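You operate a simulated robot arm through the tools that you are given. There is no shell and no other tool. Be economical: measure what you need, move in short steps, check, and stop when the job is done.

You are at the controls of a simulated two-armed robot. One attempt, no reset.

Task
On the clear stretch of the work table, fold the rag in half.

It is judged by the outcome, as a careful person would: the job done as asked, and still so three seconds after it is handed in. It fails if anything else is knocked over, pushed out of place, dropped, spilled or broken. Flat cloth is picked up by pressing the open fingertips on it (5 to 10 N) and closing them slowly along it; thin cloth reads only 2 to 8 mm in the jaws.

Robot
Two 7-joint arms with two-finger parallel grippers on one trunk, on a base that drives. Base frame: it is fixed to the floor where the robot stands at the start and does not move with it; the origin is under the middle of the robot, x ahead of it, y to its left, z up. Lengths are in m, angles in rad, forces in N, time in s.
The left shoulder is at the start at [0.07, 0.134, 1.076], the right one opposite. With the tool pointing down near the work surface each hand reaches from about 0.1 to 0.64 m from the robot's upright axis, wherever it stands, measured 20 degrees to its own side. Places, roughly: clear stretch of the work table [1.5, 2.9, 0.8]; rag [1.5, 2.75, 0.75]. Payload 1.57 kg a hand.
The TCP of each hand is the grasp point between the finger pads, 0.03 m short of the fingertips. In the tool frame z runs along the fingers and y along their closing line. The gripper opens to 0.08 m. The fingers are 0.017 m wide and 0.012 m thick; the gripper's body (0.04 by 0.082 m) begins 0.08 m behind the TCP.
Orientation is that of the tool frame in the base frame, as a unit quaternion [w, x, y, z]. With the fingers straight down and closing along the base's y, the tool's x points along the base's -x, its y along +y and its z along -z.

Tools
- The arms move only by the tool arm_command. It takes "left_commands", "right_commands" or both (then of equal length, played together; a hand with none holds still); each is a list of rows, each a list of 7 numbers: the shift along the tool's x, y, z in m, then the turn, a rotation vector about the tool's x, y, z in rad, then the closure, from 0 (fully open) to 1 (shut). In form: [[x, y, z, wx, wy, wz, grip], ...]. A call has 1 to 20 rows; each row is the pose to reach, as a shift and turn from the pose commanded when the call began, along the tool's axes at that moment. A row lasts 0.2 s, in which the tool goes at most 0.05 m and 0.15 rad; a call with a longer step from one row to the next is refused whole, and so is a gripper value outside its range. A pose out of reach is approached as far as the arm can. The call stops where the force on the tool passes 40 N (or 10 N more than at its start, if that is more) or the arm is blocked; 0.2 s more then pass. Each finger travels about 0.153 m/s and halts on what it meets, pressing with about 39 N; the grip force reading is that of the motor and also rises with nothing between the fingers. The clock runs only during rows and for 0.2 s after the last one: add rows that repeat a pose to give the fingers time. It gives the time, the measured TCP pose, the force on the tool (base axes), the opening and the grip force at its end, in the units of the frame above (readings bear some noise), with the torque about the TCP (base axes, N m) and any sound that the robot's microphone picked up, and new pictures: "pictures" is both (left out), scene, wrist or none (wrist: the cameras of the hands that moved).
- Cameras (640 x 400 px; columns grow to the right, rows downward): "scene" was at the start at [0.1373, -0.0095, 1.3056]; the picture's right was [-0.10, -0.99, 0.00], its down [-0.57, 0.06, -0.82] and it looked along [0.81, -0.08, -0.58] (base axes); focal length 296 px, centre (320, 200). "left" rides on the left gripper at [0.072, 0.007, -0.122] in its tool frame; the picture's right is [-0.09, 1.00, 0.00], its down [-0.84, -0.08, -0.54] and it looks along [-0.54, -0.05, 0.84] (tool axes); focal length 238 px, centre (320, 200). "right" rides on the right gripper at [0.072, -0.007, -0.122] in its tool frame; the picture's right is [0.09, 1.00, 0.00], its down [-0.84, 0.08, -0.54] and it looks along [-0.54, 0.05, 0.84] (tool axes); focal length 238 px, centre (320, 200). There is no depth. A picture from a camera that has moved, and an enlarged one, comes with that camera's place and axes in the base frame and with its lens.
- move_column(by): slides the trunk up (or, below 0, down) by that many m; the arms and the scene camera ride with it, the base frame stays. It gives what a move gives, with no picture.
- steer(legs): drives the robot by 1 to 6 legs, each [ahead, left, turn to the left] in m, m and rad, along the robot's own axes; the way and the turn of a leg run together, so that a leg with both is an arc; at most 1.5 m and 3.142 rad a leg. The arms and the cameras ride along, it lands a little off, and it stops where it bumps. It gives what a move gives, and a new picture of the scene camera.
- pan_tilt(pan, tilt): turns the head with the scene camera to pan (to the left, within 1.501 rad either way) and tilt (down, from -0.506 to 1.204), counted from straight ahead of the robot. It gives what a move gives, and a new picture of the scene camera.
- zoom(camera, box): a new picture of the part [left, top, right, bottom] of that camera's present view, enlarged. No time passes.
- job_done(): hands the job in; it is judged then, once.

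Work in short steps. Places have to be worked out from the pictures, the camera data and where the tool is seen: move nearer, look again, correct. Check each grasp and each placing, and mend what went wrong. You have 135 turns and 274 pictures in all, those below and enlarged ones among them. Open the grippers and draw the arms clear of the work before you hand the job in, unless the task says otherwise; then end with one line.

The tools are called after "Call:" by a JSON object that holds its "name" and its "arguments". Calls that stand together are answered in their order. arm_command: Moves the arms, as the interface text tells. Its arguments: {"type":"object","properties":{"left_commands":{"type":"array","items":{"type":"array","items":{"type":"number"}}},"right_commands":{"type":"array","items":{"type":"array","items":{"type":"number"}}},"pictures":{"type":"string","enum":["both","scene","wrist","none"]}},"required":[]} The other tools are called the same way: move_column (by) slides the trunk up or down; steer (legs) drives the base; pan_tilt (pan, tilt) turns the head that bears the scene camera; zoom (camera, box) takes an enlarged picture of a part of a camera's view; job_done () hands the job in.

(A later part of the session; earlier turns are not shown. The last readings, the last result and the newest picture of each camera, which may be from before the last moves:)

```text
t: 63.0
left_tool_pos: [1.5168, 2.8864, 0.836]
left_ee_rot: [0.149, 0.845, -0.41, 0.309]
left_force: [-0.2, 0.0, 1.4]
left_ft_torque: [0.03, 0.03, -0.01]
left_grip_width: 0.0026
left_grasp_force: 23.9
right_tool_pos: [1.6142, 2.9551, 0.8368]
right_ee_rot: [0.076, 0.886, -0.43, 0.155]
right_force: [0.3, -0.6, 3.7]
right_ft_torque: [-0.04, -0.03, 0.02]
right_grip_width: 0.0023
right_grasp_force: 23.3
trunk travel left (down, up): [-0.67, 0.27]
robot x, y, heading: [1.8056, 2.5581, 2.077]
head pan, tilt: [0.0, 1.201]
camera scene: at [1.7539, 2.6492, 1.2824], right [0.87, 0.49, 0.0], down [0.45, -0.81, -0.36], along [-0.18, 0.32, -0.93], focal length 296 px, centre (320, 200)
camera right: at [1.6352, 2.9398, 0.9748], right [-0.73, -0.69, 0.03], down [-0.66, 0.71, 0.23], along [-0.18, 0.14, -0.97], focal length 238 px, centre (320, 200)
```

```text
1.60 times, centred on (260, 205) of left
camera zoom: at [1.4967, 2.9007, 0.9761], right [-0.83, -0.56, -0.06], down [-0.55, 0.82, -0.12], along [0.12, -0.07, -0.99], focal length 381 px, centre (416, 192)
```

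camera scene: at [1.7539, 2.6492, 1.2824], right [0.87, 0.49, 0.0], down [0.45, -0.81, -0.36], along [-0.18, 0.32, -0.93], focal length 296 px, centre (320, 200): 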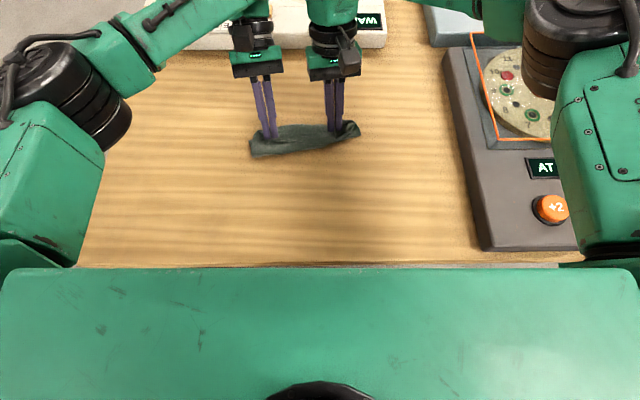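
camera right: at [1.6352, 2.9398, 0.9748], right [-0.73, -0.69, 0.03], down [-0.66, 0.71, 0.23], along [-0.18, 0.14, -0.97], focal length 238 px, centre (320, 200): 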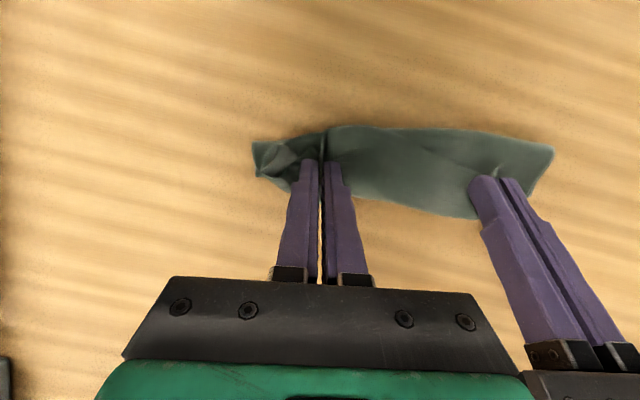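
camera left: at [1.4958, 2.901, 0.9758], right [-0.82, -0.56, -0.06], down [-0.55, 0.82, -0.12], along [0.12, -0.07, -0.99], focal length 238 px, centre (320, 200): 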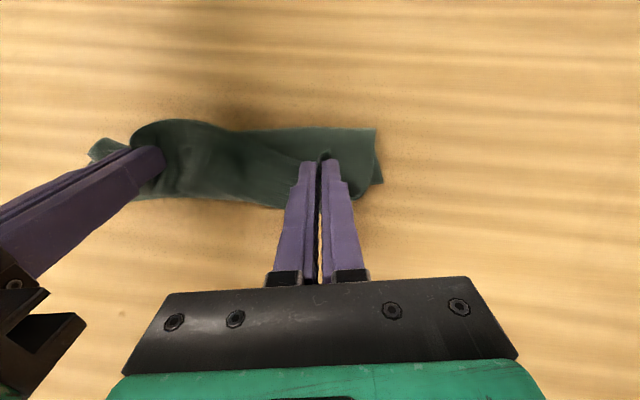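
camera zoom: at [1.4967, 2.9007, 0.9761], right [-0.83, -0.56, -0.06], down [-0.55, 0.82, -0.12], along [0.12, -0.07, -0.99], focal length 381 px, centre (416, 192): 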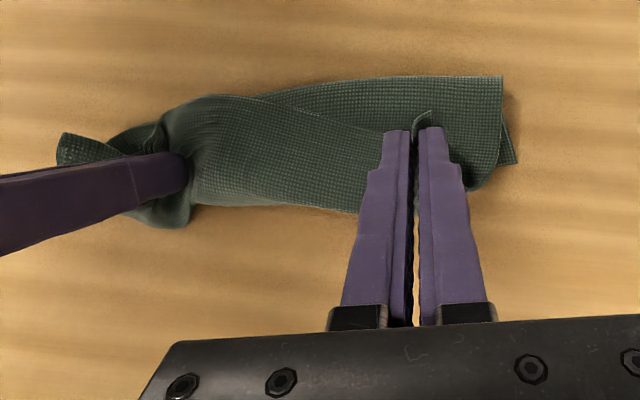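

Too much lift pulled the crease too far forward, so surplus cloth loops over the front again. I still hold the edge, so I unfold once more and will redo with a lower arc; the nearer base now gives the reach without strong tilt.

Call:
{"name": "arm_command", "arguments": {"left_commands": [[0.0231, 0, -0.0197, 0, -0.1, 0, 1], [0.0552, 0, -0.019, 0, -0.2, 0, 1], [0.0813, 0, -0.0035, 0, -0.3, 0, 1], [0.1011, 0, 0.0197, 0, -0.4, 0, 1], [0.1105, -0.001, 0.0473, 0, -0.5, 0, 1], [0.1162, -0.001, 0.0716, 0, -0.6, 0, 1], [0.1156, -0.001, 0.0855, 0, -0.7, 0, 1]], "right_commands": [[0.0144, 0, -0.0267, 0, -0.05, 0, 1], [0.0422, -0.001, -0.0379, 0, -0.1, 0, 1], [0.0689, -0.002, -0.0334, 0, -0.15, 0, 1], [0.092, -0.004, -0.0197, 0, -0.2, 0, 1], [0.1078, -0.005, 0.0021, 0, -0.25, 0, 1], [0.1192, -0.006, 0.0222, 0, -0.3, 0, 1], [0.1221, -0.006, 0.0361, 0, -0.35, 0, 1]]}}

```text
t: 64.6
left_tool_pos: [1.6112, 2.7908, 0.8317]
left_ee_rot: [0.0, 0.9, -0.437, 0.006]
left_force: [0.1, -3.6, 16.3]
left_ft_torque: [-0.1, 0.0, 0.04]
left_grip_width: 0.0021
left_grasp_force: 24.1
left hand out of reach, approached as far as the arm can: row 7
right_tool_pos: [1.6969, 2.8597, 0.8449]
right_ee_rot: [0.001, 0.9, -0.436, 0.001]
right_force: [0.0, 0.1, 0.2]
right_ft_torque: [0.0, 0.03, 0.0]
right_grip_width: 0.0024
right_grasp_force: 23.2
trunk travel left (down, up): [-0.67, 0.27]
robot x, y, heading: [1.8073, 2.5578, 2.079]
head pan, tilt: [0.0, 1.201]
stopped in row 7 (left hand): the force on the tool passed its limit at 98 N (the readings are from after the stop); the commanded pose is now the measured one
camera scene: at [1.7542, 2.6483, 1.2826], right [0.87, 0.49, 0.0], down [0.45, -0.81, -0.36], along [-0.18, 0.32, -0.93], focal length 296 px, centre (320, 200)
camera right: at [1.7472, 2.8084, 0.9665], right [-0.72, -0.69, 0.0], down [-0.58, 0.61, 0.54], along [-0.37, 0.39, -0.84], focal length 238 px, centre (320, 200)
camera left: at [1.6493, 2.7297, 0.9547], right [-0.84, -0.54, -0.01], down [-0.46, 0.71, 0.53], along [-0.29, 0.45, -0.85], focal length 238 px, centre (320, 200)
```

scene: 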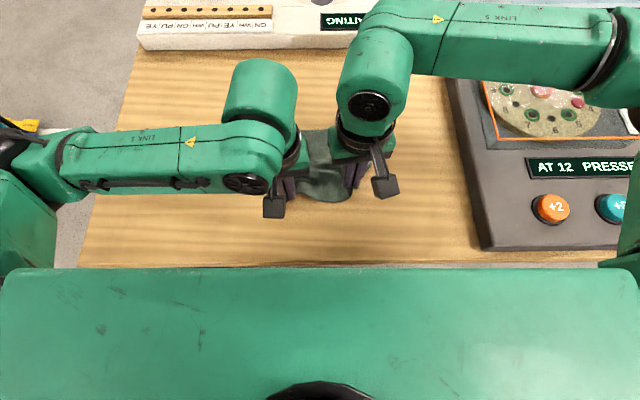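
right: 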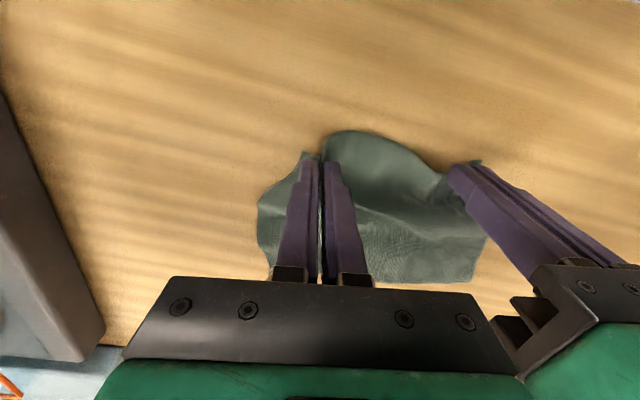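
left: 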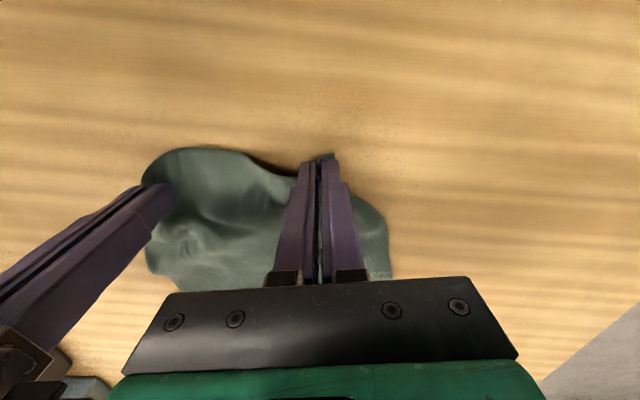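

The left hand is at its inner limit and touched the table while pressing down; I lift off gently, bring both hands 3 cm forward, and back the base 3 cm so both ends of the stroke are in reach.

Call:
{"name": "arm_command", "arguments": {"left_commands": [[0, 0, -0.012, 0, 0, 0, 1], [-0.015, 0, -0.016, 0, 0, 0, 1], [-0.03, 0, -0.018, 0, 0, 0, 1]], "right_commands": [[0, 0, 0, 0, 0, 0, 1], [-0.015, 0, -0.004, 0, 0, 0, 1], [-0.03, 0, -0.005, 0, 0, 0, 1]], "pictures": "none"}}

Call:
{"name": "steer", "arguments": {"legs": [[-0.035, 0, 0]]}}

Call:
{"name": "arm_command", "arguments": {"left_commands": [[0, 0.003, 0, 0, 0, 0, 1], [0, 0.006, 0, 0, 0, 0, 1]], "right_commands": [[0, 0, 0, 0, 0, 0, 1], [0, 0, 0, 0, 0, 0, 1]], "pictures": "wrist"}}

```text
t: 65.4
left_tool_pos: [1.5904, 2.8162, 0.8486]
left_ee_rot: [0.001, 0.9, -0.436, 0.007]
left_force: [0.0, 0.0, -0.1]
left_ft_torque: [0.0, 0.0, -0.01]
left_grip_width: 0.0023
left_grasp_force: 24.0
right_tool_pos: [1.6773, 2.8846, 0.8495]
right_ee_rot: [0.001, 0.9, -0.436, 0.003]
right_force: [-0.5, -0.1, 0.6]
right_ft_torque: [-0.01, -0.01, -0.05]
right_grip_width: 0.0025
right_grasp_force: 24.1
trunk travel left (down, up): [-0.67, 0.27]
robot x, y, heading: [1.8054, 2.5562, 2.078]
head pan, tilt: [0.0, 1.201]
```

```text
t: 66.3
left_tool_pos: [1.6075, 2.7859, 0.8465]
left_ee_rot: [0.002, 0.9, -0.436, 0.008]
left_force: [0.2, 0.0, 0.4]
left_ft_torque: [-0.06, 0.01, 0.02]
left_grip_width: 0.0023
left_grasp_force: 24.1
right_tool_pos: [1.693, 2.8558, 0.8495]
right_ee_rot: [0.001, 0.9, -0.436, 0.002]
right_force: [1.1, 0.5, -0.4]
right_ft_torque: [-0.01, -0.02, 0.02]
right_grip_width: 0.0024
right_grasp_force: 23.4
trunk travel left (down, up): [-0.67, 0.27]
robot x, y, heading: [1.8247, 2.5266, 2.077]
head pan, tilt: [0.0, 1.201]
camera scene: at [1.7686, 2.6216, 1.282], right [0.87, 0.49, 0.0], down [0.45, -0.81, -0.36], along [-0.18, 0.32, -0.93], focal length 296 px, centre (320, 200)
```

scene: 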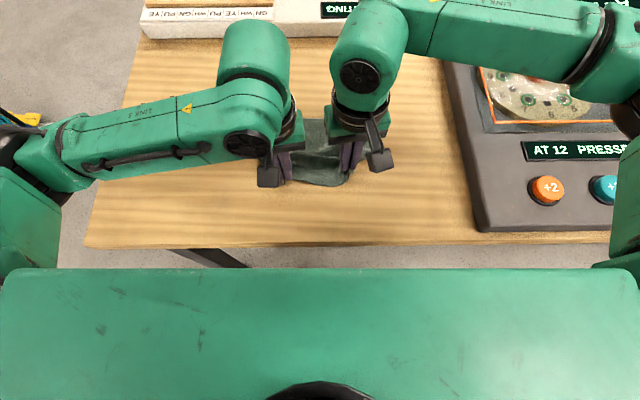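

```text
t: 66.9
left_tool_pos: [1.6024, 2.7813, 0.8473]
left_ee_rot: [0.001, 0.9, -0.436, 0.007]
left_force: [0.2, 0.2, 0.2]
left_ft_torque: [0.04, 0.02, -0.02]
left_grip_width: 0.002
left_grasp_force: 24.1
right_tool_pos: [1.6951, 2.8558, 0.8486]
right_ee_rot: [0.001, 0.9, -0.436, 0.002]
right_force: [0.4, -0.9, 0.0]
right_ft_torque: [0.0, -0.01, -0.02]
right_grip_width: 0.0023
right_grasp_force: 23.8
trunk travel left (down, up): [-0.67, 0.27]
robot x, y, heading: [1.8201, 2.5301, 2.081]
head pan, tilt: [0.0, 1.201]
camera right: at [1.7442, 2.8027, 0.9709], right [-0.72, -0.69, 0.0], down [-0.58, 0.61, 0.54], along [-0.37, 0.39, -0.84], focal length 238 px, centre (320, 200)
camera left: at [1.641, 2.7205, 0.9708], right [-0.84, -0.54, -0.01], down [-0.46, 0.71, 0.53], along [-0.28, 0.45, -0.85], focal length 238 px, centre (320, 200)
```

right: 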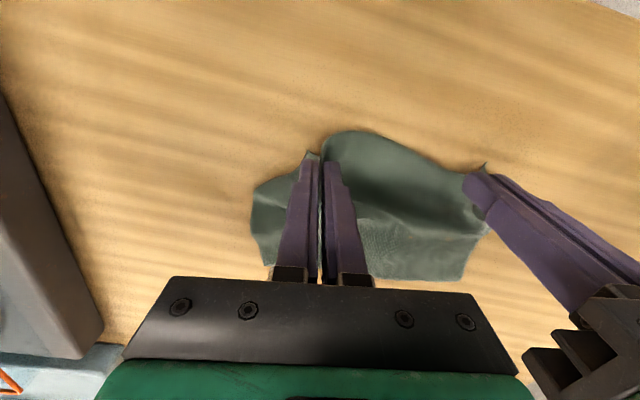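
left: 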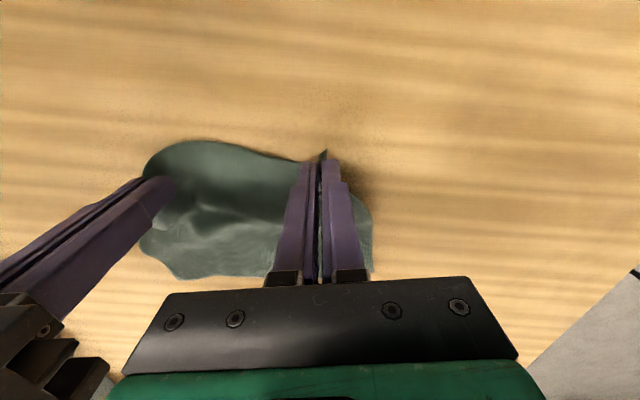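

Far edge unmoved, but the sheet is slack between the hands. I spread the hands 7 mm each and draw back slightly while lowering, to lay it flat and taut.

Call:
{"name": "arm_command", "arguments": {"left_commands": [[0.002, 0.004, 0.004, 0, 0, 0, 1], [0.004, 0.007, 0.008, 0, 0, 0, 1], [0.006, 0.007, 0.01, 0, 0, 0, 1]], "right_commands": [[0.002, -0.004, 0.004, 0, 0, 0, 1], [0.004, -0.007, 0.008, 0, 0, 0, 1], [0.006, -0.007, 0.01, 0, 0, 0, 1]], "pictures": "wrist"}}

```text
t: 67.7
left_tool_pos: [1.602, 2.7724, 0.8368]
left_ee_rot: [0.001, 0.9, -0.436, 0.008]
left_force: [-0.1, -1.0, -0.3]
left_ft_torque: [0.01, -0.03, 0.01]
left_grip_width: 0.0021
left_grasp_force: 23.9
right_tool_pos: [1.7035, 2.8543, 0.8392]
right_ee_rot: [0.001, 0.9, -0.436, 0.001]
right_force: [0.3, 0.1, -0.7]
right_ft_torque: [-0.01, -0.03, -0.01]
right_grip_width: 0.0023
right_grasp_force: 24.0
trunk travel left (down, up): [-0.67, 0.27]
robot x, y, heading: [1.8225, 2.5275, 2.082]
head pan, tilt: [0.0, 1.201]
camera right: at [1.7529, 2.8029, 0.9604], right [-0.72, -0.69, 0.0], down [-0.58, 0.61, 0.54], along [-0.37, 0.39, -0.84], focal length 238 px, centre (320, 200)
camera left: at [1.6397, 2.7115, 0.9608], right [-0.84, -0.54, -0.01], down [-0.46, 0.71, 0.53], along [-0.28, 0.45, -0.85], focal length 238 px, centre (320, 200)
```

right: 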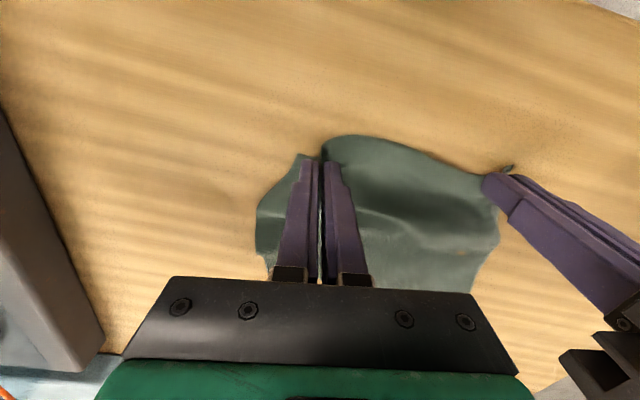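
left: 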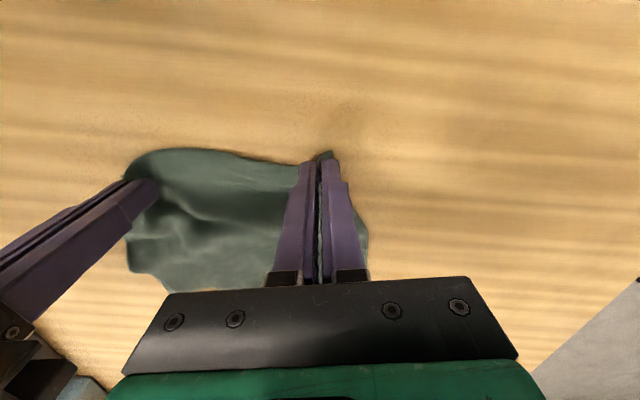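

Nicely aligned: both hold points are 0.130 m from the far edge with no lateral offset. I fold again with a lower arc (peak about 4.5 cm) and mild tilt.

Call:
{"name": "arm_command", "arguments": {"left_commands": [[-0.015, 0.004, -0.018, 0, 0, 0, 1], [-0.0365, 0.004, -0.033, 0, 0.05, 0, 1], [-0.063, 0.004, -0.039, 0, 0.1, 0, 1], [-0.09, 0.004, -0.0366, 0, 0.17, 0, 1], [-0.112, 0.004, -0.028, 0, 0.24, 0, 1], [-0.127, 0.004, -0.0157, 0, 0.3, 0, 1], [-0.133, 0.004, -0.006, 0, 0.3, 0, 1]], "right_commands": [[-0.015, -0.004, -0.018, 0, 0, 0, 1], [-0.0365, -0.004, -0.033, 0, 0.05, 0, 1], [-0.063, -0.004, -0.039, 0, 0.1, 0, 1], [-0.09, -0.004, -0.0366, 0, 0.17, 0, 1], [-0.112, -0.004, -0.028, 0, 0.24, 0, 1], [-0.127, -0.004, -0.0157, 0, 0.3, 0, 1], [-0.133, -0.004, -0.006, 0, 0.3, 0, 1]]}}

Call:
{"name": "zoom", "arguments": {"camera": "scene", "box": [230, 70, 390, 170]}}

```text
t: 69.3
left_tool_pos: [1.5165, 2.8738, 0.8409]
left_ee_rot: [0.067, 0.888, -0.432, 0.143]
left_force: [2.8, 1.6, 1.1]
left_ft_torque: [0.09, -0.14, -0.03]
left_grip_width: 0.0022
left_grasp_force: 23.8
right_tool_pos: [1.6239, 2.9614, 0.844]
right_ee_rot: [0.067, 0.89, -0.43, 0.136]
right_force: [-4.7, -2.1, 0.2]
right_ft_torque: [-0.11, 0.12, -0.06]
right_grip_width: 0.002
right_grasp_force: 24.0
trunk travel left (down, up): [-0.67, 0.27]
robot x, y, heading: [1.8189, 2.5271, 2.075]
head pan, tilt: [0.0, 1.201]
camera scene: at [1.7696, 2.6198, 1.2822], right [0.87, 0.49, 0.0], down [0.45, -0.81, -0.36], along [-0.18, 0.32, -0.93], focal length 296 px, centre (320, 200)
camera right: at [1.6495, 2.9409, 0.9811], right [-0.73, -0.69, 0.03], down [-0.66, 0.7, 0.27], along [-0.2, 0.17, -0.96], focal length 238 px, centre (320, 200)
camera left: at [1.53, 2.845, 0.9799], right [-0.84, -0.55, -0.03], down [-0.54, 0.8, 0.26], along [-0.11, 0.23, -0.97], focal length 238 px, centre (320, 200)
```

scene: 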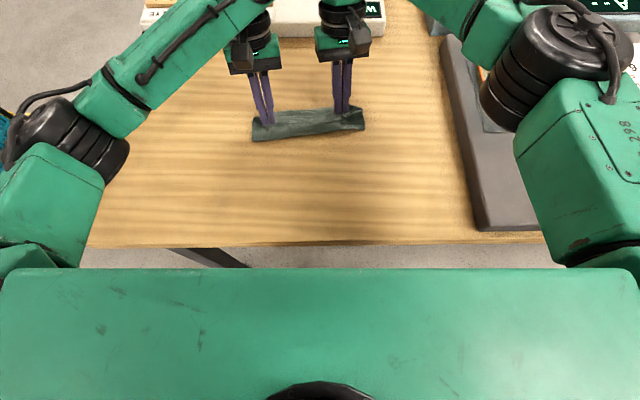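
right: 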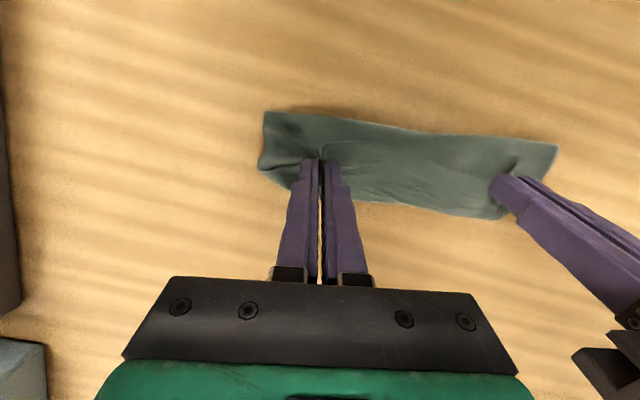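
left: 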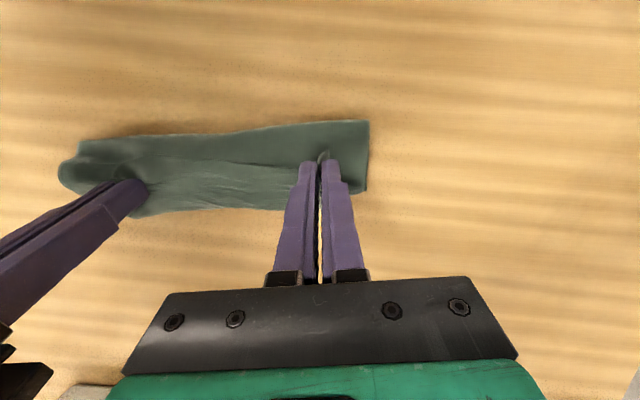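

```text
4.00 times, centred on (310, 120) of scene
camera zoom: at [1.7696, 2.6198, 1.2822], right [0.87, 0.49, 0.0], down [0.45, -0.81, -0.36], along [-0.18, 0.32, -0.93], focal length 1185 px, centre (360, 520)
```

zoom: 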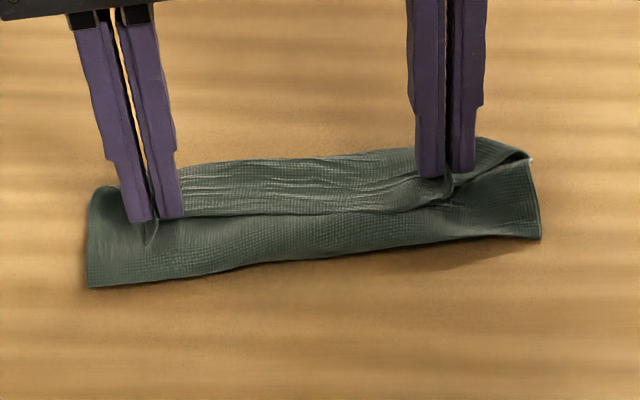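

Better, but the sheet leaves the fingers pointing forward, so a loop remains at the far side; the side-pinch orientation is the cause. I lay it back open, and will re-grip with fingers closing across the hem (hem standing up in the jaws).

Call:
{"name": "arm_command", "arguments": {"left_commands": [[0.0086, 0, -0.0075, 0, 0, 0, 1], [0.0266, 0, -0.0148, 0, -0.06, 0, 1], [0.0502, 0, -0.0165, 0, -0.13, 0, 1], [0.0767, 0, -0.0108, 0, -0.2, 0, 1], [0.1002, 0, 0.0028, 0, -0.25, 0, 1], [0.1163, 0, 0.0234, 0, -0.3, 0, 1], [0.1258, 0, 0.0432, 0, -0.3, 0, 1], [0.129, 0.003, 0.0463, 0, -0.3, 0, 1]], "right_commands": [[0.0086, 0, -0.0075, 0, 0, 0, 1], [0.0266, 0, -0.0148, 0, -0.06, 0, 1], [0.0502, 0, -0.0165, 0, -0.13, 0, 1], [0.0767, 0, -0.0108, 0, -0.2, 0, 1], [0.1002, 0, 0.0028, 0, -0.25, 0, 1], [0.1163, 0, 0.0234, 0, -0.3, 0, 1], [0.1258, 0, 0.0432, 0, -0.3, 0, 1], [0.129, -0.003, 0.0463, 0, -0.3, 0, 1]], "pictures": "wrist"}}

```text
t: 71.1
left_tool_pos: [1.6009, 2.7643, 0.8386]
left_ee_rot: [-0.001, 0.9, -0.436, 0.008]
left_force: [8.8, 6.7, 0.7]
left_ft_torque: [0.2, -0.27, -0.17]
left_grip_width: 0.0022
left_grasp_force: 24.0
right_tool_pos: [1.7104, 2.8542, 0.8389]
right_ee_rot: [0.002, 0.9, -0.435, 0.0]
right_force: [-8.6, -6.0, 0.7]
right_ft_torque: [-0.24, 0.28, 0.06]
right_grip_width: 0.0022
right_grasp_force: 23.4
trunk travel left (down, up): [-0.67, 0.27]
robot x, y, heading: [1.8193, 2.528, 2.079]
head pan, tilt: [0.0, 1.201]
camera right: at [1.7608, 2.803, 0.9603], right [-0.72, -0.69, 0.0], down [-0.58, 0.61, 0.54], along [-0.37, 0.39, -0.84], focal length 238 px, centre (320, 200)
camera left: at [1.6384, 2.7042, 0.9612], right [-0.84, -0.54, -0.01], down [-0.46, 0.71, 0.53], along [-0.28, 0.45, -0.85], focal length 238 px, centre (320, 200)
```

right: 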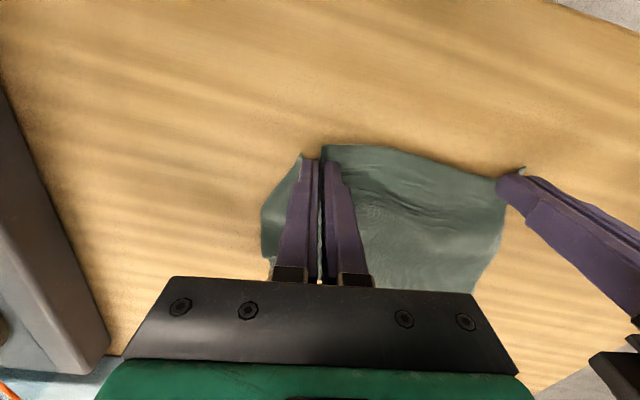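
left: 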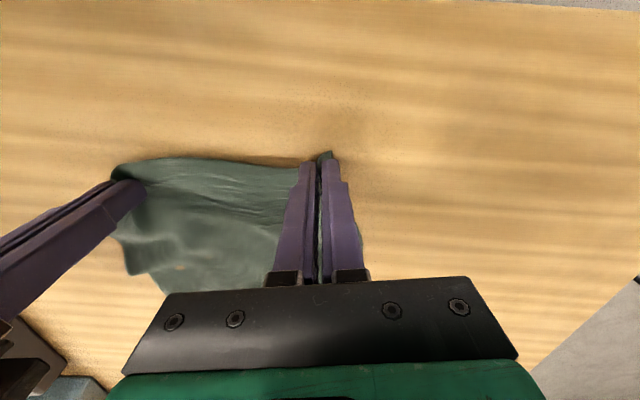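

The edge is laid back, taut. I lower the last few mm, open, and rise to inspect.

Call:
{"name": "arm_command", "arguments": {"left_commands": [[0, -0.001, 0.004, 0, 0, 0, 1], [0, -0.001, 0.004, 0, 0, 0, 0.85], [0, -0.001, 0.004, 0, 0, 0, 0.7], [0, -0.001, 0.004, 0, 0, 0, 0.5], [0, 0, -0.02, 0, 0, 0, 0.5], [0, 0.01, -0.06, 0, 0, 0, 0.5], [0, 0.03, -0.1, 0, 0, 0, 0.5], [0, 0.06, -0.13, 0, 0, 0, 0.5]], "right_commands": [[0, 0.001, 0.004, 0, 0, 0, 1], [0, 0.001, 0.004, 0, 0, 0, 0.85], [0, 0.001, 0.004, 0, 0, 0, 0.7], [0, 0.001, 0.004, 0, 0, 0, 0.5], [0, 0, -0.02, 0, 0, 0, 0.5], [0, -0.01, -0.06, 0, 0, 0, 0.5], [0, -0.03, -0.1, 0, 0, 0, 0.5], [0, -0.06, -0.13, 0, 0, 0, 0.5]]}}

Call:
{"name": "zoom", "arguments": {"camera": "scene", "box": [230, 80, 390, 180]}}

```text
t: 72.9
left_tool_pos: [1.5889, 2.7611, 0.9215]
left_ee_rot: [0.002, 0.9, -0.436, 0.007]
left_force: [0.1, -0.5, -0.4]
left_ft_torque: [0.01, -0.05, -0.01]
left_grip_width: 0.0399
left_grasp_force: 0.0
left hand out of reach, approached as far as the arm can: row 6, 7, 8
right_tool_pos: [1.7604, 2.893, 0.9661]
right_ee_rot: [0.002, 0.9, -0.436, 0.001]
right_force: [-0.4, 0.9, -0.4]
right_ft_torque: [-0.01, 0.0, 0.01]
right_grip_width: 0.0402
right_grasp_force: 0.1
trunk travel left (down, up): [-0.67, 0.27]
robot x, y, heading: [1.8226, 2.5274, 2.081]
head pan, tilt: [0.0, 1.201]
camera scene: at [1.771, 2.62, 1.2822], right [0.87, 0.49, 0.0], down [0.45, -0.81, -0.36], along [-0.18, 0.32, -0.93], focal length 296 px, centre (320, 200)
camera right: at [1.8097, 2.8408, 1.0889], right [-0.72, -0.69, 0.0], down [-0.58, 0.61, 0.54], along [-0.37, 0.39, -0.84], focal length 238 px, centre (320, 200)
camera left: at [1.6276, 2.7005, 1.0456], right [-0.84, -0.54, 0.0], down [-0.46, 0.71, 0.53], along [-0.29, 0.45, -0.85], focal length 238 px, centre (320, 200)
```

scene: 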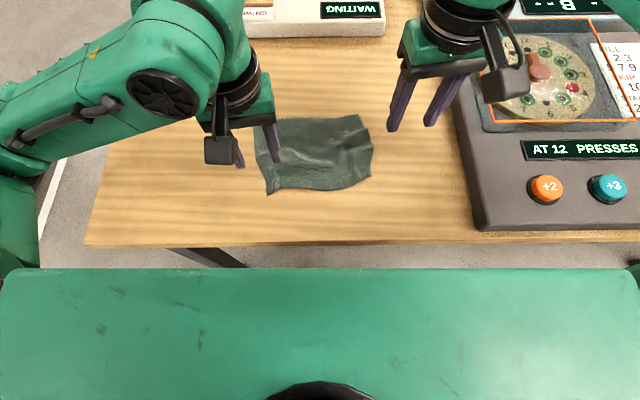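
right: 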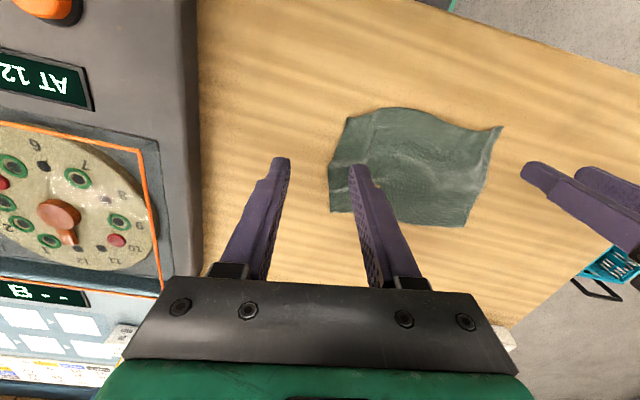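
left: 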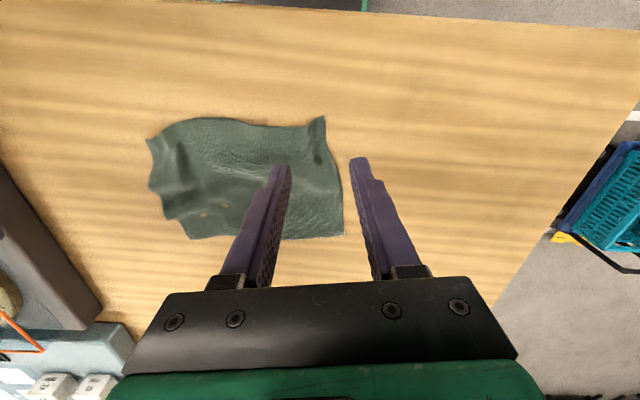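

```text
4.00 times, centred on (310, 130) of scene
camera zoom: at [1.771, 2.62, 1.2822], right [0.87, 0.49, 0.0], down [0.45, -0.81, -0.36], along [-0.18, 0.32, -0.93], focal length 1185 px, centre (360, 480)
```

zoom: 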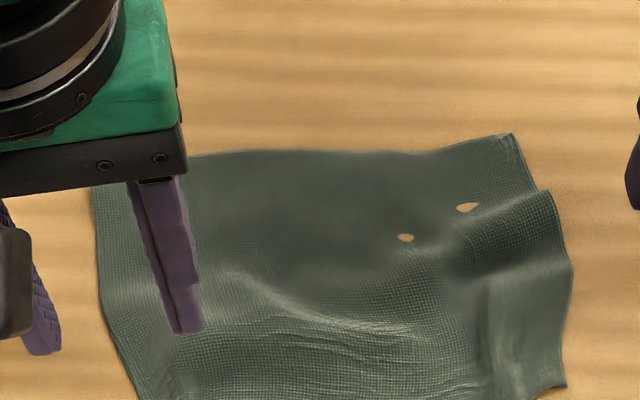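

The rag relaxed flat again: corners near (1.595, 2.746), (1.738, 2.868), far (1.487, 2.859), (1.656, 2.980). I back the base 6 cm and turn both wrists 90° (cameras outward) so the fingers close across the hem.

Call:
{"name": "steer", "arguments": {"legs": [[-0.06, 0, 0]]}}

Call:
{"name": "arm_command", "arguments": {"left_commands": [[0, 0.01, -0.01, 0, 0, 0.14, 0.5], [0, 0.02, -0.02, 0, 0, 0.28, 0.5], [0, 0.02, -0.02, 0, 0, 0.42, 0.5], [0, 0.02, -0.02, 0, 0, 0.56, 0.5], [0, 0.02, -0.02, 0, 0, 0.7, 0.5], [0, 0.02, -0.02, 0, 0, 0.84, 0.5], [0, 0.02, -0.02, 0, 0, 0.98, 0.5], [0, 0.02, -0.02, 0, 0, 1.12, 0.5], [0, 0.02, -0.02, 0, 0, 1.26, 0.5], [0, 0.02, -0.02, 0, 0, 1.4, 0.5], [0, 0.02, -0.02, 0, 0, 1.53, 0.5]], "right_commands": [[0, 0, 0, 0, 0, -0.14, 0.5], [0, 0, 0, 0, 0, -0.28, 0.5], [0, 0, 0, 0, 0, -0.42, 0.5], [0, 0, 0, 0, 0, -0.56, 0.5], [0, 0, 0, 0, 0, -0.7, 0.5], [0, 0, 0, 0, 0, -0.84, 0.5], [0, 0, 0, 0, 0, -0.98, 0.5], [0, 0, 0, 0, 0, -1.12, 0.5], [0, 0, 0, 0, 0, -1.26, 0.5], [0, 0, 0, 0, 0, -1.4, 0.5], [0, 0, 0, 0, 0, -1.54, 0.5]]}}

```text
t: 73.8
left_tool_pos: [1.6168, 2.7087, 0.9215]
left_ee_rot: [0.001, 0.9, -0.436, 0.009]
left_force: [0.1, -0.1, 0.2]
left_ft_torque: [-0.03, -0.02, 0.0]
left_grip_width: 0.0402
left_grasp_force: 0.0
right_tool_pos: [1.7871, 2.8393, 0.9667]
right_ee_rot: [0.002, 0.9, -0.435, 0.002]
right_force: [-0.3, 0.4, 0.1]
right_ft_torque: [0.03, 0.01, -0.01]
right_grip_width: 0.0399
right_grasp_force: 0.0
trunk travel left (down, up): [-0.67, 0.27]
robot x, y, heading: [1.8491, 2.4765, 2.079]
head pan, tilt: [0.0, 1.201]
camera scene: at [1.7983, 2.5684, 1.2821], right [0.87, 0.49, 0.0], down [0.45, -0.81, -0.36], along [-0.18, 0.32, -0.93], focal length 296 px, centre (320, 200)
```

scene: 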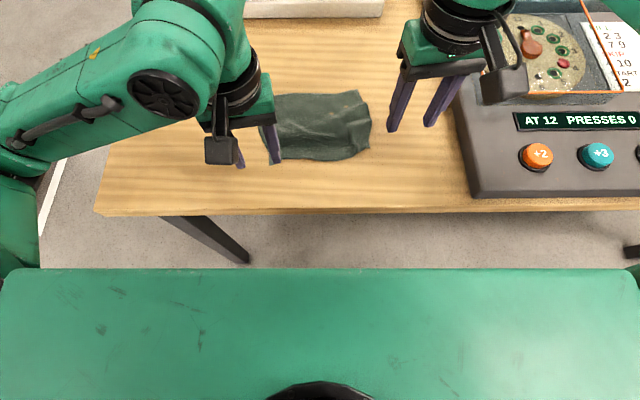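

```text
t: 76.2
left_tool_pos: [1.6031, 2.6969, 0.9412]
left_ee_rot: [0.003, -0.347, 0.938, -0.006]
left_force: [1.2, -0.2, -0.7]
left_ft_torque: [-0.02, 0.02, -0.01]
left_grip_width: 0.0401
left_grasp_force: 0.1
left hand out of reach, approached as far as the arm can: row 1, 2
right_tool_pos: [1.8222, 2.6881, 0.9911]
right_ee_rot: [-0.001, 0.953, 0.304, 0.001]
right_force: [0.4, -0.1, 0.4]
right_ft_torque: [-0.01, 0.06, -0.02]
right_grip_width: 0.0403
right_grasp_force: 0.2
right hand out of reach, approached as far as the arm can: row 6, 7, 8, 9, 10, 11
trunk travel left (down, up): [-0.67, 0.27]
robot x, y, heading: [1.8478, 2.4754, 2.081]
head pan, tilt: [0.0, 1.201]
camera scene: at [1.8012, 2.5672, 1.2823], right [0.87, 0.49, 0.0], down [0.45, -0.81, -0.36], along [-0.18, 0.32, -0.93], focal length 296 px, centre (320, 200)
camera right: at [1.8772, 2.7351, 1.1117], right [0.65, -0.76, 0.0], down [-0.64, -0.55, 0.54], along [-0.41, -0.35, -0.84], focal length 238 px, centre (320, 200)
camera left: at [1.5435, 2.6548, 1.0643], right [-0.58, 0.82, -0.01], down [0.68, 0.49, 0.54], along [0.45, 0.3, -0.84], focal length 238 px, centre (320, 200)
```

scene: 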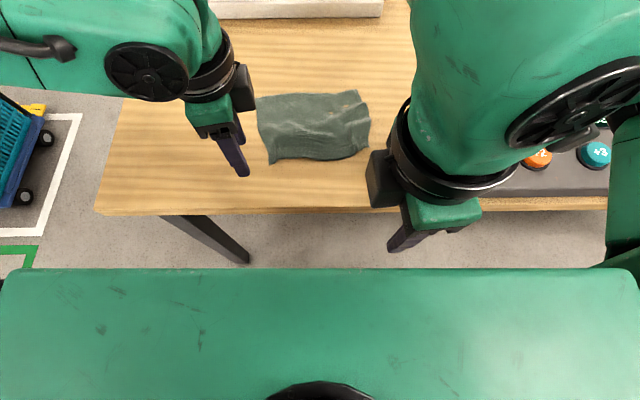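
right: 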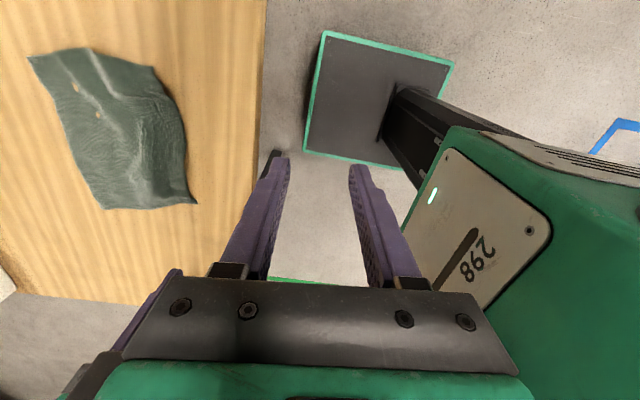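
left: 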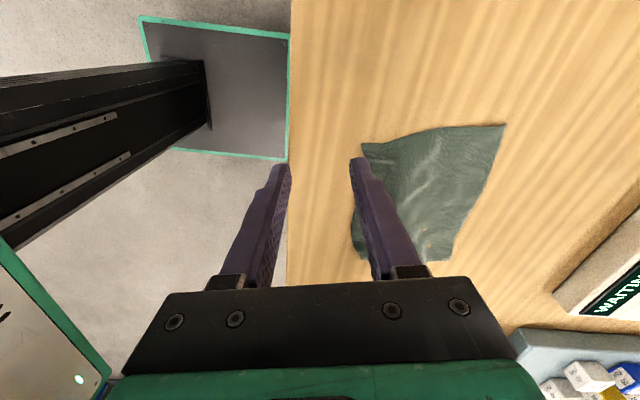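

The left wrist turned well; the right one turned but drifted back toward me. I try bringing the right hand forward over its grasp point in this orientation to see if it is reachable there.

Call:
{"name": "arm_command", "arguments": {"right_commands": [[0.003, -0.04, 0, 0, 0, 0, 0.5], [0.005, -0.08, 0, 0, 0, 0, 0.5], [0.008, -0.12, 0, 0, 0, 0, 0.5], [0.01, -0.16, 0.01, 0, 0, 0, 0.6], [0.013, -0.195, 0.03, 0, 0, 0, 0.7], [0.013, -0.195, 0.06, 0, 0, 0, 0.7]], "left_commands": [[0, 0.0, 0, 0, 0, 0, 0.5], [0, 0.0, 0, 0, 0, 0, 0.5], [0, 0.01, 0, 0, 0, 0, 0.5], [0, 0.03, 0, 0, 0, 0, 0.6], [0, 0.05, 0.01, 0, 0, 0, 0.7], [0, 0.06, 0.03, 0, 0, 0, 0.7]]}}

```text
t: 77.6
left_tool_pos: [1.5623, 2.7425, 0.9103]
left_ee_rot: [0.004, -0.347, 0.938, -0.006]
left_force: [0.1, 0.1, -0.2]
left_ft_torque: [0.01, -0.04, -0.01]
left_grip_width: 0.0239
left_grasp_force: 0.1
right_tool_pos: [1.7758, 2.6789, 0.9899]
right_ee_rot: [0.001, 0.95, 0.313, 0.002]
right_force: [-0.2, -0.5, -0.2]
right_ft_torque: [-0.03, 0.01, -0.02]
right_grip_width: 0.024
right_grasp_force: 0.1
right hand out of reach, approached as far as the arm can: row 1, 2, 3, 4, 5, 6
trunk travel left (down, up): [-0.67, 0.27]
robot x, y, heading: [1.8541, 2.4731, 2.081]
head pan, tilt: [0.0, 1.201]
camera scene: at [1.798, 2.5679, 1.2822], right [0.87, 0.49, 0.0], down [0.46, -0.81, -0.36], along [-0.18, 0.32, -0.93], focal length 296 px, centre (320, 200)
camera right: at [1.8296, 2.7284, 1.1122], right [0.67, -0.75, 0.0], down [-0.63, -0.56, 0.54], along [-0.4, -0.36, -0.84], focal length 238 px, centre (320, 200)
camera left: at [1.5032, 2.7008, 1.0322], right [-0.58, 0.82, -0.01], down [0.68, 0.49, 0.55], along [0.45, 0.31, -0.84], focal length 238 px, centre (320, 200)
```

scene: 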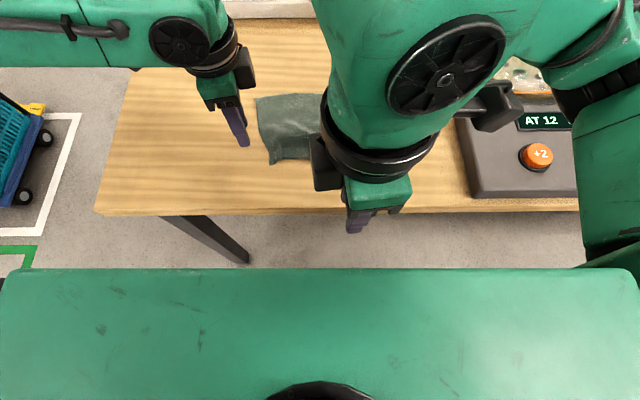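
right: 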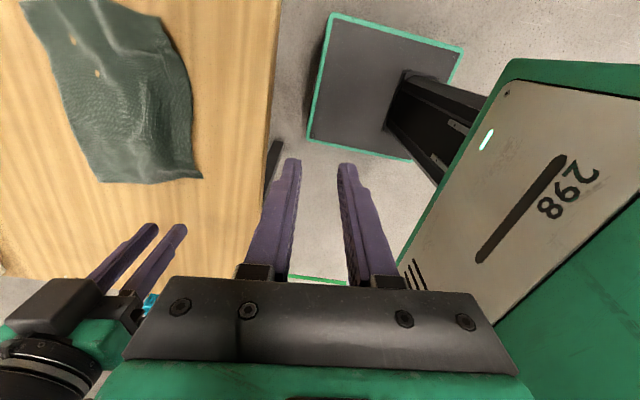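
left: 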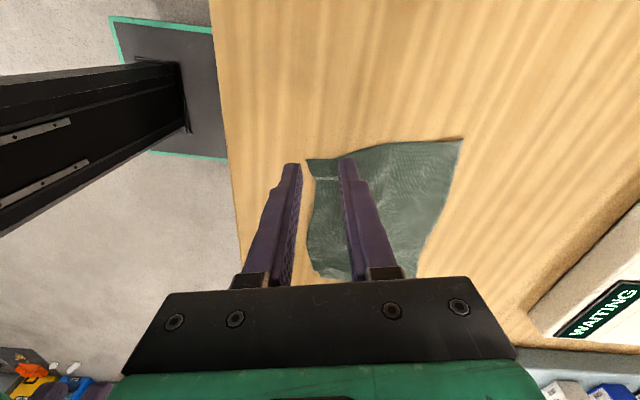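

The right wrist can't serve in that orientation here. I turn it back and park it to the right; the left hand, which works well, will fold corner by corner.

Call:
{"name": "arm_command", "arguments": {"right_commands": [[0.02, 0, -0.01, 0, 0, 0.14, 0.5], [0.05, 0, -0.02, 0, 0, 0.28, 0.5], [0.08, 0, -0.03, 0, 0, 0.42, 0.5], [0.11, -0.01, -0.04, 0, 0, 0.56, 0.5], [0.14, -0.03, -0.05, 0, 0, 0.7, 0.5], [0.17, -0.05, -0.06, 0, 0, 0.84, 0.5], [0.19, -0.07, -0.06, 0, 0, 0.98, 0.5], [0.2, -0.1, -0.06, 0, 0, 1.12, 0.5], [0.22, -0.13, -0.06, 0, 0, 1.26, 0.5], [0.22, -0.15, -0.06, 0, 0, 1.4, 0.5], [0.22, -0.17, -0.06, 0, 0, 1.5, 0.5]], "pictures": "scene"}}

```text
t: 80.0
left_tool_pos: [1.5629, 2.742, 0.9088]
left_ee_rot: [0.004, -0.348, 0.937, -0.007]
left_force: [-0.6, 0.1, 0.4]
left_ft_torque: [0.02, -0.02, 0.0]
left_grip_width: 0.0238
left_grasp_force: 0.0
right_tool_pos: [1.8455, 2.9427, 1.0496]
right_ee_rot: [0.001, 0.908, -0.418, 0.002]
right_force: [-0.3, 0.2, -0.2]
right_ft_torque: [-0.03, 0.02, -0.01]
right_grip_width: 0.0398
right_grasp_force: 0.0
trunk travel left (down, up): [-0.67, 0.27]
robot x, y, heading: [1.852, 2.4773, 2.086]
head pan, tilt: [0.0, 1.201]
camera scene: at [1.7979, 2.5682, 1.2821], right [0.87, 0.49, 0.0], down [0.46, -0.81, -0.36], along [-0.18, 0.32, -0.93], focal length 296 px, centre (320, 200)
```

scene: 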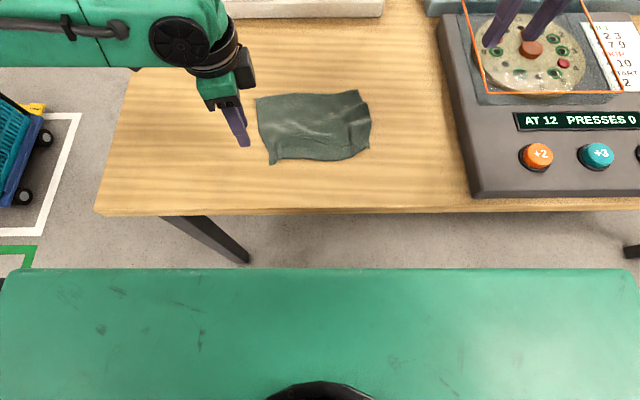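

Right hand is parked high. New plan: with the left hand in its normal orientation the fingers close across the left hem, so I'll grip the middle of the left hem and fold left over right. I shift the base 8 cm right, move the right hand further aside, and turn the left wrist back.

Call:
{"name": "steer", "arguments": {"legs": [[0, -0.08, 0]]}}

Call:
{"name": "arm_command", "arguments": {"left_commands": [[0, 0, 0, 0, 0, -0.14, 0.5], [0, 0, 0, 0, 0, -0.28, 0.5], [0, 0, 0, 0, 0, -0.42, 0.5], [0, 0, 0, 0, 0, -0.56, 0.5], [0, 0, 0, 0, 0, -0.7, 0.5], [0, 0, 0, 0, 0, -0.84, 0.5], [0, 0, 0, 0, 0, -0.98, 0.5], [0, 0, 0, 0, 0, -1.12, 0.5], [0, 0, 0, 0, 0, -1.26, 0.5], [0, 0, 0, 0, 0, -1.4, 0.6], [0, 0, 0, 0, 0, -1.54, 0.7]], "right_commands": [[0, -0.03, 0, 0, 0, 0, 0.5], [0, -0.06, 0, 0, 0, 0, 0.5], [0, -0.09, 0, 0, 0, 0, 0.5], [0, -0.1, 0, 0, 0, 0, 0.5], [0, -0.1, 0, 0, 0, 0, 0.5], [0, -0.1, 0, 0, 0, 0, 0.5], [0, -0.1, 0, 0, 0, 0, 0.5], [0, -0.1, 0, 0, 0, 0, 0.5], [0, -0.1, 0, 0, 0, 0, 0.5], [0, -0.1, 0, 0, 0, 0, 0.5], [0, -0.1, 0, 0, 0, 0, 0.5]]}}

```text
t: 81.1
left_tool_pos: [1.6335, 2.7816, 0.9101]
left_ee_rot: [0.005, -0.348, 0.938, -0.007]
left_force: [-0.7, 0.0, 0.7]
left_ft_torque: [0.01, 0.01, 0.0]
left_grip_width: 0.0238
left_grasp_force: 0.0
right_tool_pos: [1.915, 2.9822, 1.0487]
right_ee_rot: [0.001, 0.909, -0.416, 0.002]
right_force: [0.0, 0.3, 0.3]
right_ft_torque: [0.02, 0.03, 0.0]
right_grip_width: 0.04
right_grasp_force: 0.1
trunk travel left (down, up): [-0.67, 0.27]
robot x, y, heading: [1.9233, 2.5158, 2.08]
head pan, tilt: [0.0, 1.201]
camera scene: at [1.8681, 2.6064, 1.2822], right [0.87, 0.49, 0.0], down [0.46, -0.81, -0.36], along [-0.18, 0.32, -0.93], focal length 296 px, centre (320, 200)
```

scene: 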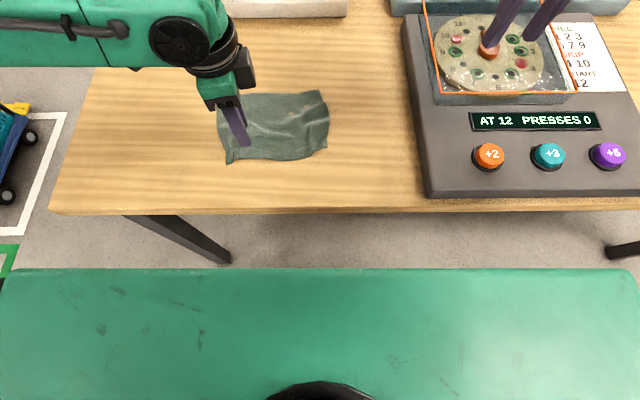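

```text
t: 83.5
left_tool_pos: [1.6339, 2.7811, 0.9105]
left_ee_rot: [0.001, 0.903, -0.429, 0.009]
left_force: [-0.4, -0.3, 0.0]
left_ft_torque: [0.0, -0.03, -0.02]
left_grip_width: 0.0241
left_grasp_force: 0.2
right_tool_pos: [1.9797, 3.0329, 1.0477]
right_ee_rot: [0.001, 0.908, -0.418, 0.002]
right_force: [0.1, -1.1, 0.1]
right_ft_torque: [-0.01, 0.01, 0.0]
right_grip_width: 0.0401
right_grasp_force: 0.1
right hand out of reach, approached as far as the arm can: row 3, 4, 5, 6, 7, 8, 9, 10, 11
trunk travel left (down, up): [-0.67, 0.27]
robot x, y, heading: [1.9186, 2.5162, 2.082]
head pan, tilt: [0.0, 1.201]
camera scene: at [1.8688, 2.6069, 1.2822], right [0.87, 0.49, 0.0], down [0.46, -0.81, -0.36], along [-0.18, 0.32, -0.93], focal length 296 px, centre (320, 200)
camera right: at [2.0325, 2.9833, 1.1686], right [-0.7, -0.72, 0.0], down [-0.61, 0.59, 0.54], along [-0.39, 0.38, -0.84], focal length 238 px, centre (320, 200)
camera left: at [1.6727, 2.7213, 1.0341], right [-0.83, -0.56, -0.01], down [-0.48, 0.7, 0.53], along [-0.29, 0.44, -0.85], focal length 238 px, centre (320, 200)
```

scene: 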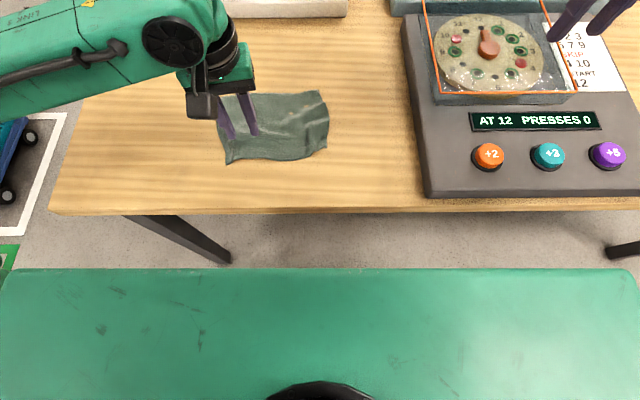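
right: 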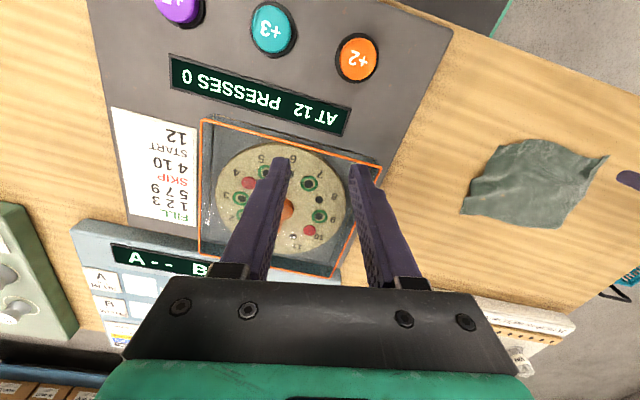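
left: 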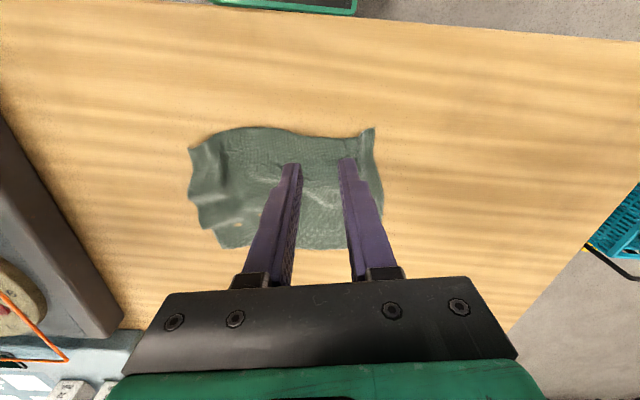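

Left hem's middle is near (1.542, 2.797). I move the left hand over it with a 24 mm opening straddling the hem, 2 cm above.

Call:
{"name": "arm_command", "arguments": {"left_commands": [[-0.025, 0.02, 0, 0, 0, 0, 0.7], [-0.05, 0.04, 0.01, 0, 0, 0, 0.7], [-0.0705, 0.058, 0.03, 0, 0, 0, 0.7], [-0.0705, 0.058, 0.06, 0, 0, 0, 0.7]]}}

Call:
{"name": "zoom", "arguments": {"camera": "scene", "box": [190, 70, 350, 170]}}

```text
t: 84.5
left_tool_pos: [1.5442, 2.7989, 0.8498]
left_ee_rot: [0.0, 0.903, -0.429, 0.008]
left_force: [0.0, -0.4, -0.5]
left_ft_torque: [0.02, 0.01, 0.01]
left_grip_width: 0.0239
left_grasp_force: 0.1
right_tool_pos: [1.9802, 3.0312, 1.0474]
right_ee_rot: [0.0, 0.909, -0.418, 0.003]
right_force: [0.0, 0.4, -1.2]
right_ft_torque: [0.02, -0.03, -0.02]
right_grip_width: 0.0404
right_grasp_force: 0.3
trunk travel left (down, up): [-0.67, 0.27]
robot x, y, heading: [1.9217, 2.5145, 2.086]
head pan, tilt: [0.0, 1.201]
camera scene: at [1.8687, 2.6069, 1.2822], right [0.87, 0.49, 0.0], down [0.46, -0.81, -0.36], along [-0.18, 0.32, -0.93], focal length 296 px, centre (320, 200)
camera left: at [1.5834, 2.7392, 0.9735], right [-0.83, -0.56, -0.01], down [-0.47, 0.7, 0.53], along [-0.29, 0.44, -0.85], focal length 238 px, centre (320, 200)
```

scene: 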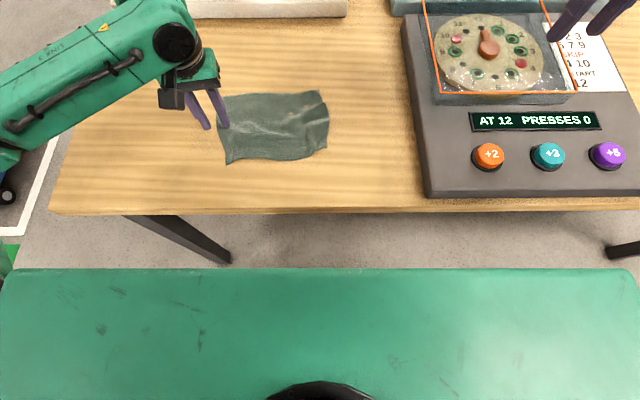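
left: 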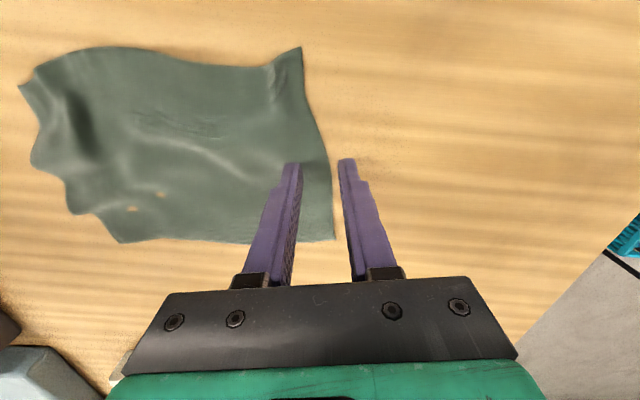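

```text
4.00 times, centred on (270, 120) of scene
camera zoom: at [1.8687, 2.6069, 1.2822], right [0.87, 0.49, 0.0], down [0.46, -0.81, -0.36], along [-0.18, 0.32, -0.93], focal length 1185 px, centre (520, 520)
```

zoom: 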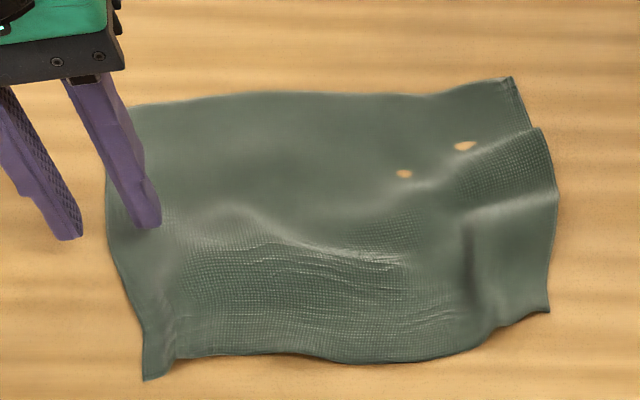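

The jaws straddle the hem midpoint. I lower to contact.

Call:
{"name": "arm_command", "arguments": {"left_commands": [[0, 0.002, 0.008, 0, 0, 0, 0.7], [0, 0.002, 0.015, 0, 0, 0, 0.7], [0, 0.002, 0.019, 0, 0, 0, 0.7]], "pictures": "none"}}

```text
t: 85.3
left_tool_pos: [1.5448, 2.7972, 0.8327]
left_ee_rot: [0.001, 0.903, -0.43, 0.007]
left_force: [-0.1, 1.0, 3.0]
left_ft_torque: [0.06, 0.0, -0.01]
left_grip_width: 0.0238
left_grasp_force: 0.0
right_tool_pos: [1.9821, 3.0333, 1.0462]
right_ee_rot: [0.0, 0.909, -0.417, 0.001]
right_force: [0.8, -0.2, -0.7]
right_ft_torque: [-0.03, 0.01, -0.01]
right_grip_width: 0.0401
right_grasp_force: 0.1
trunk travel left (down, up): [-0.67, 0.27]
robot x, y, heading: [1.9214, 2.5142, 2.085]
head pan, tilt: [0.0, 1.201]
```

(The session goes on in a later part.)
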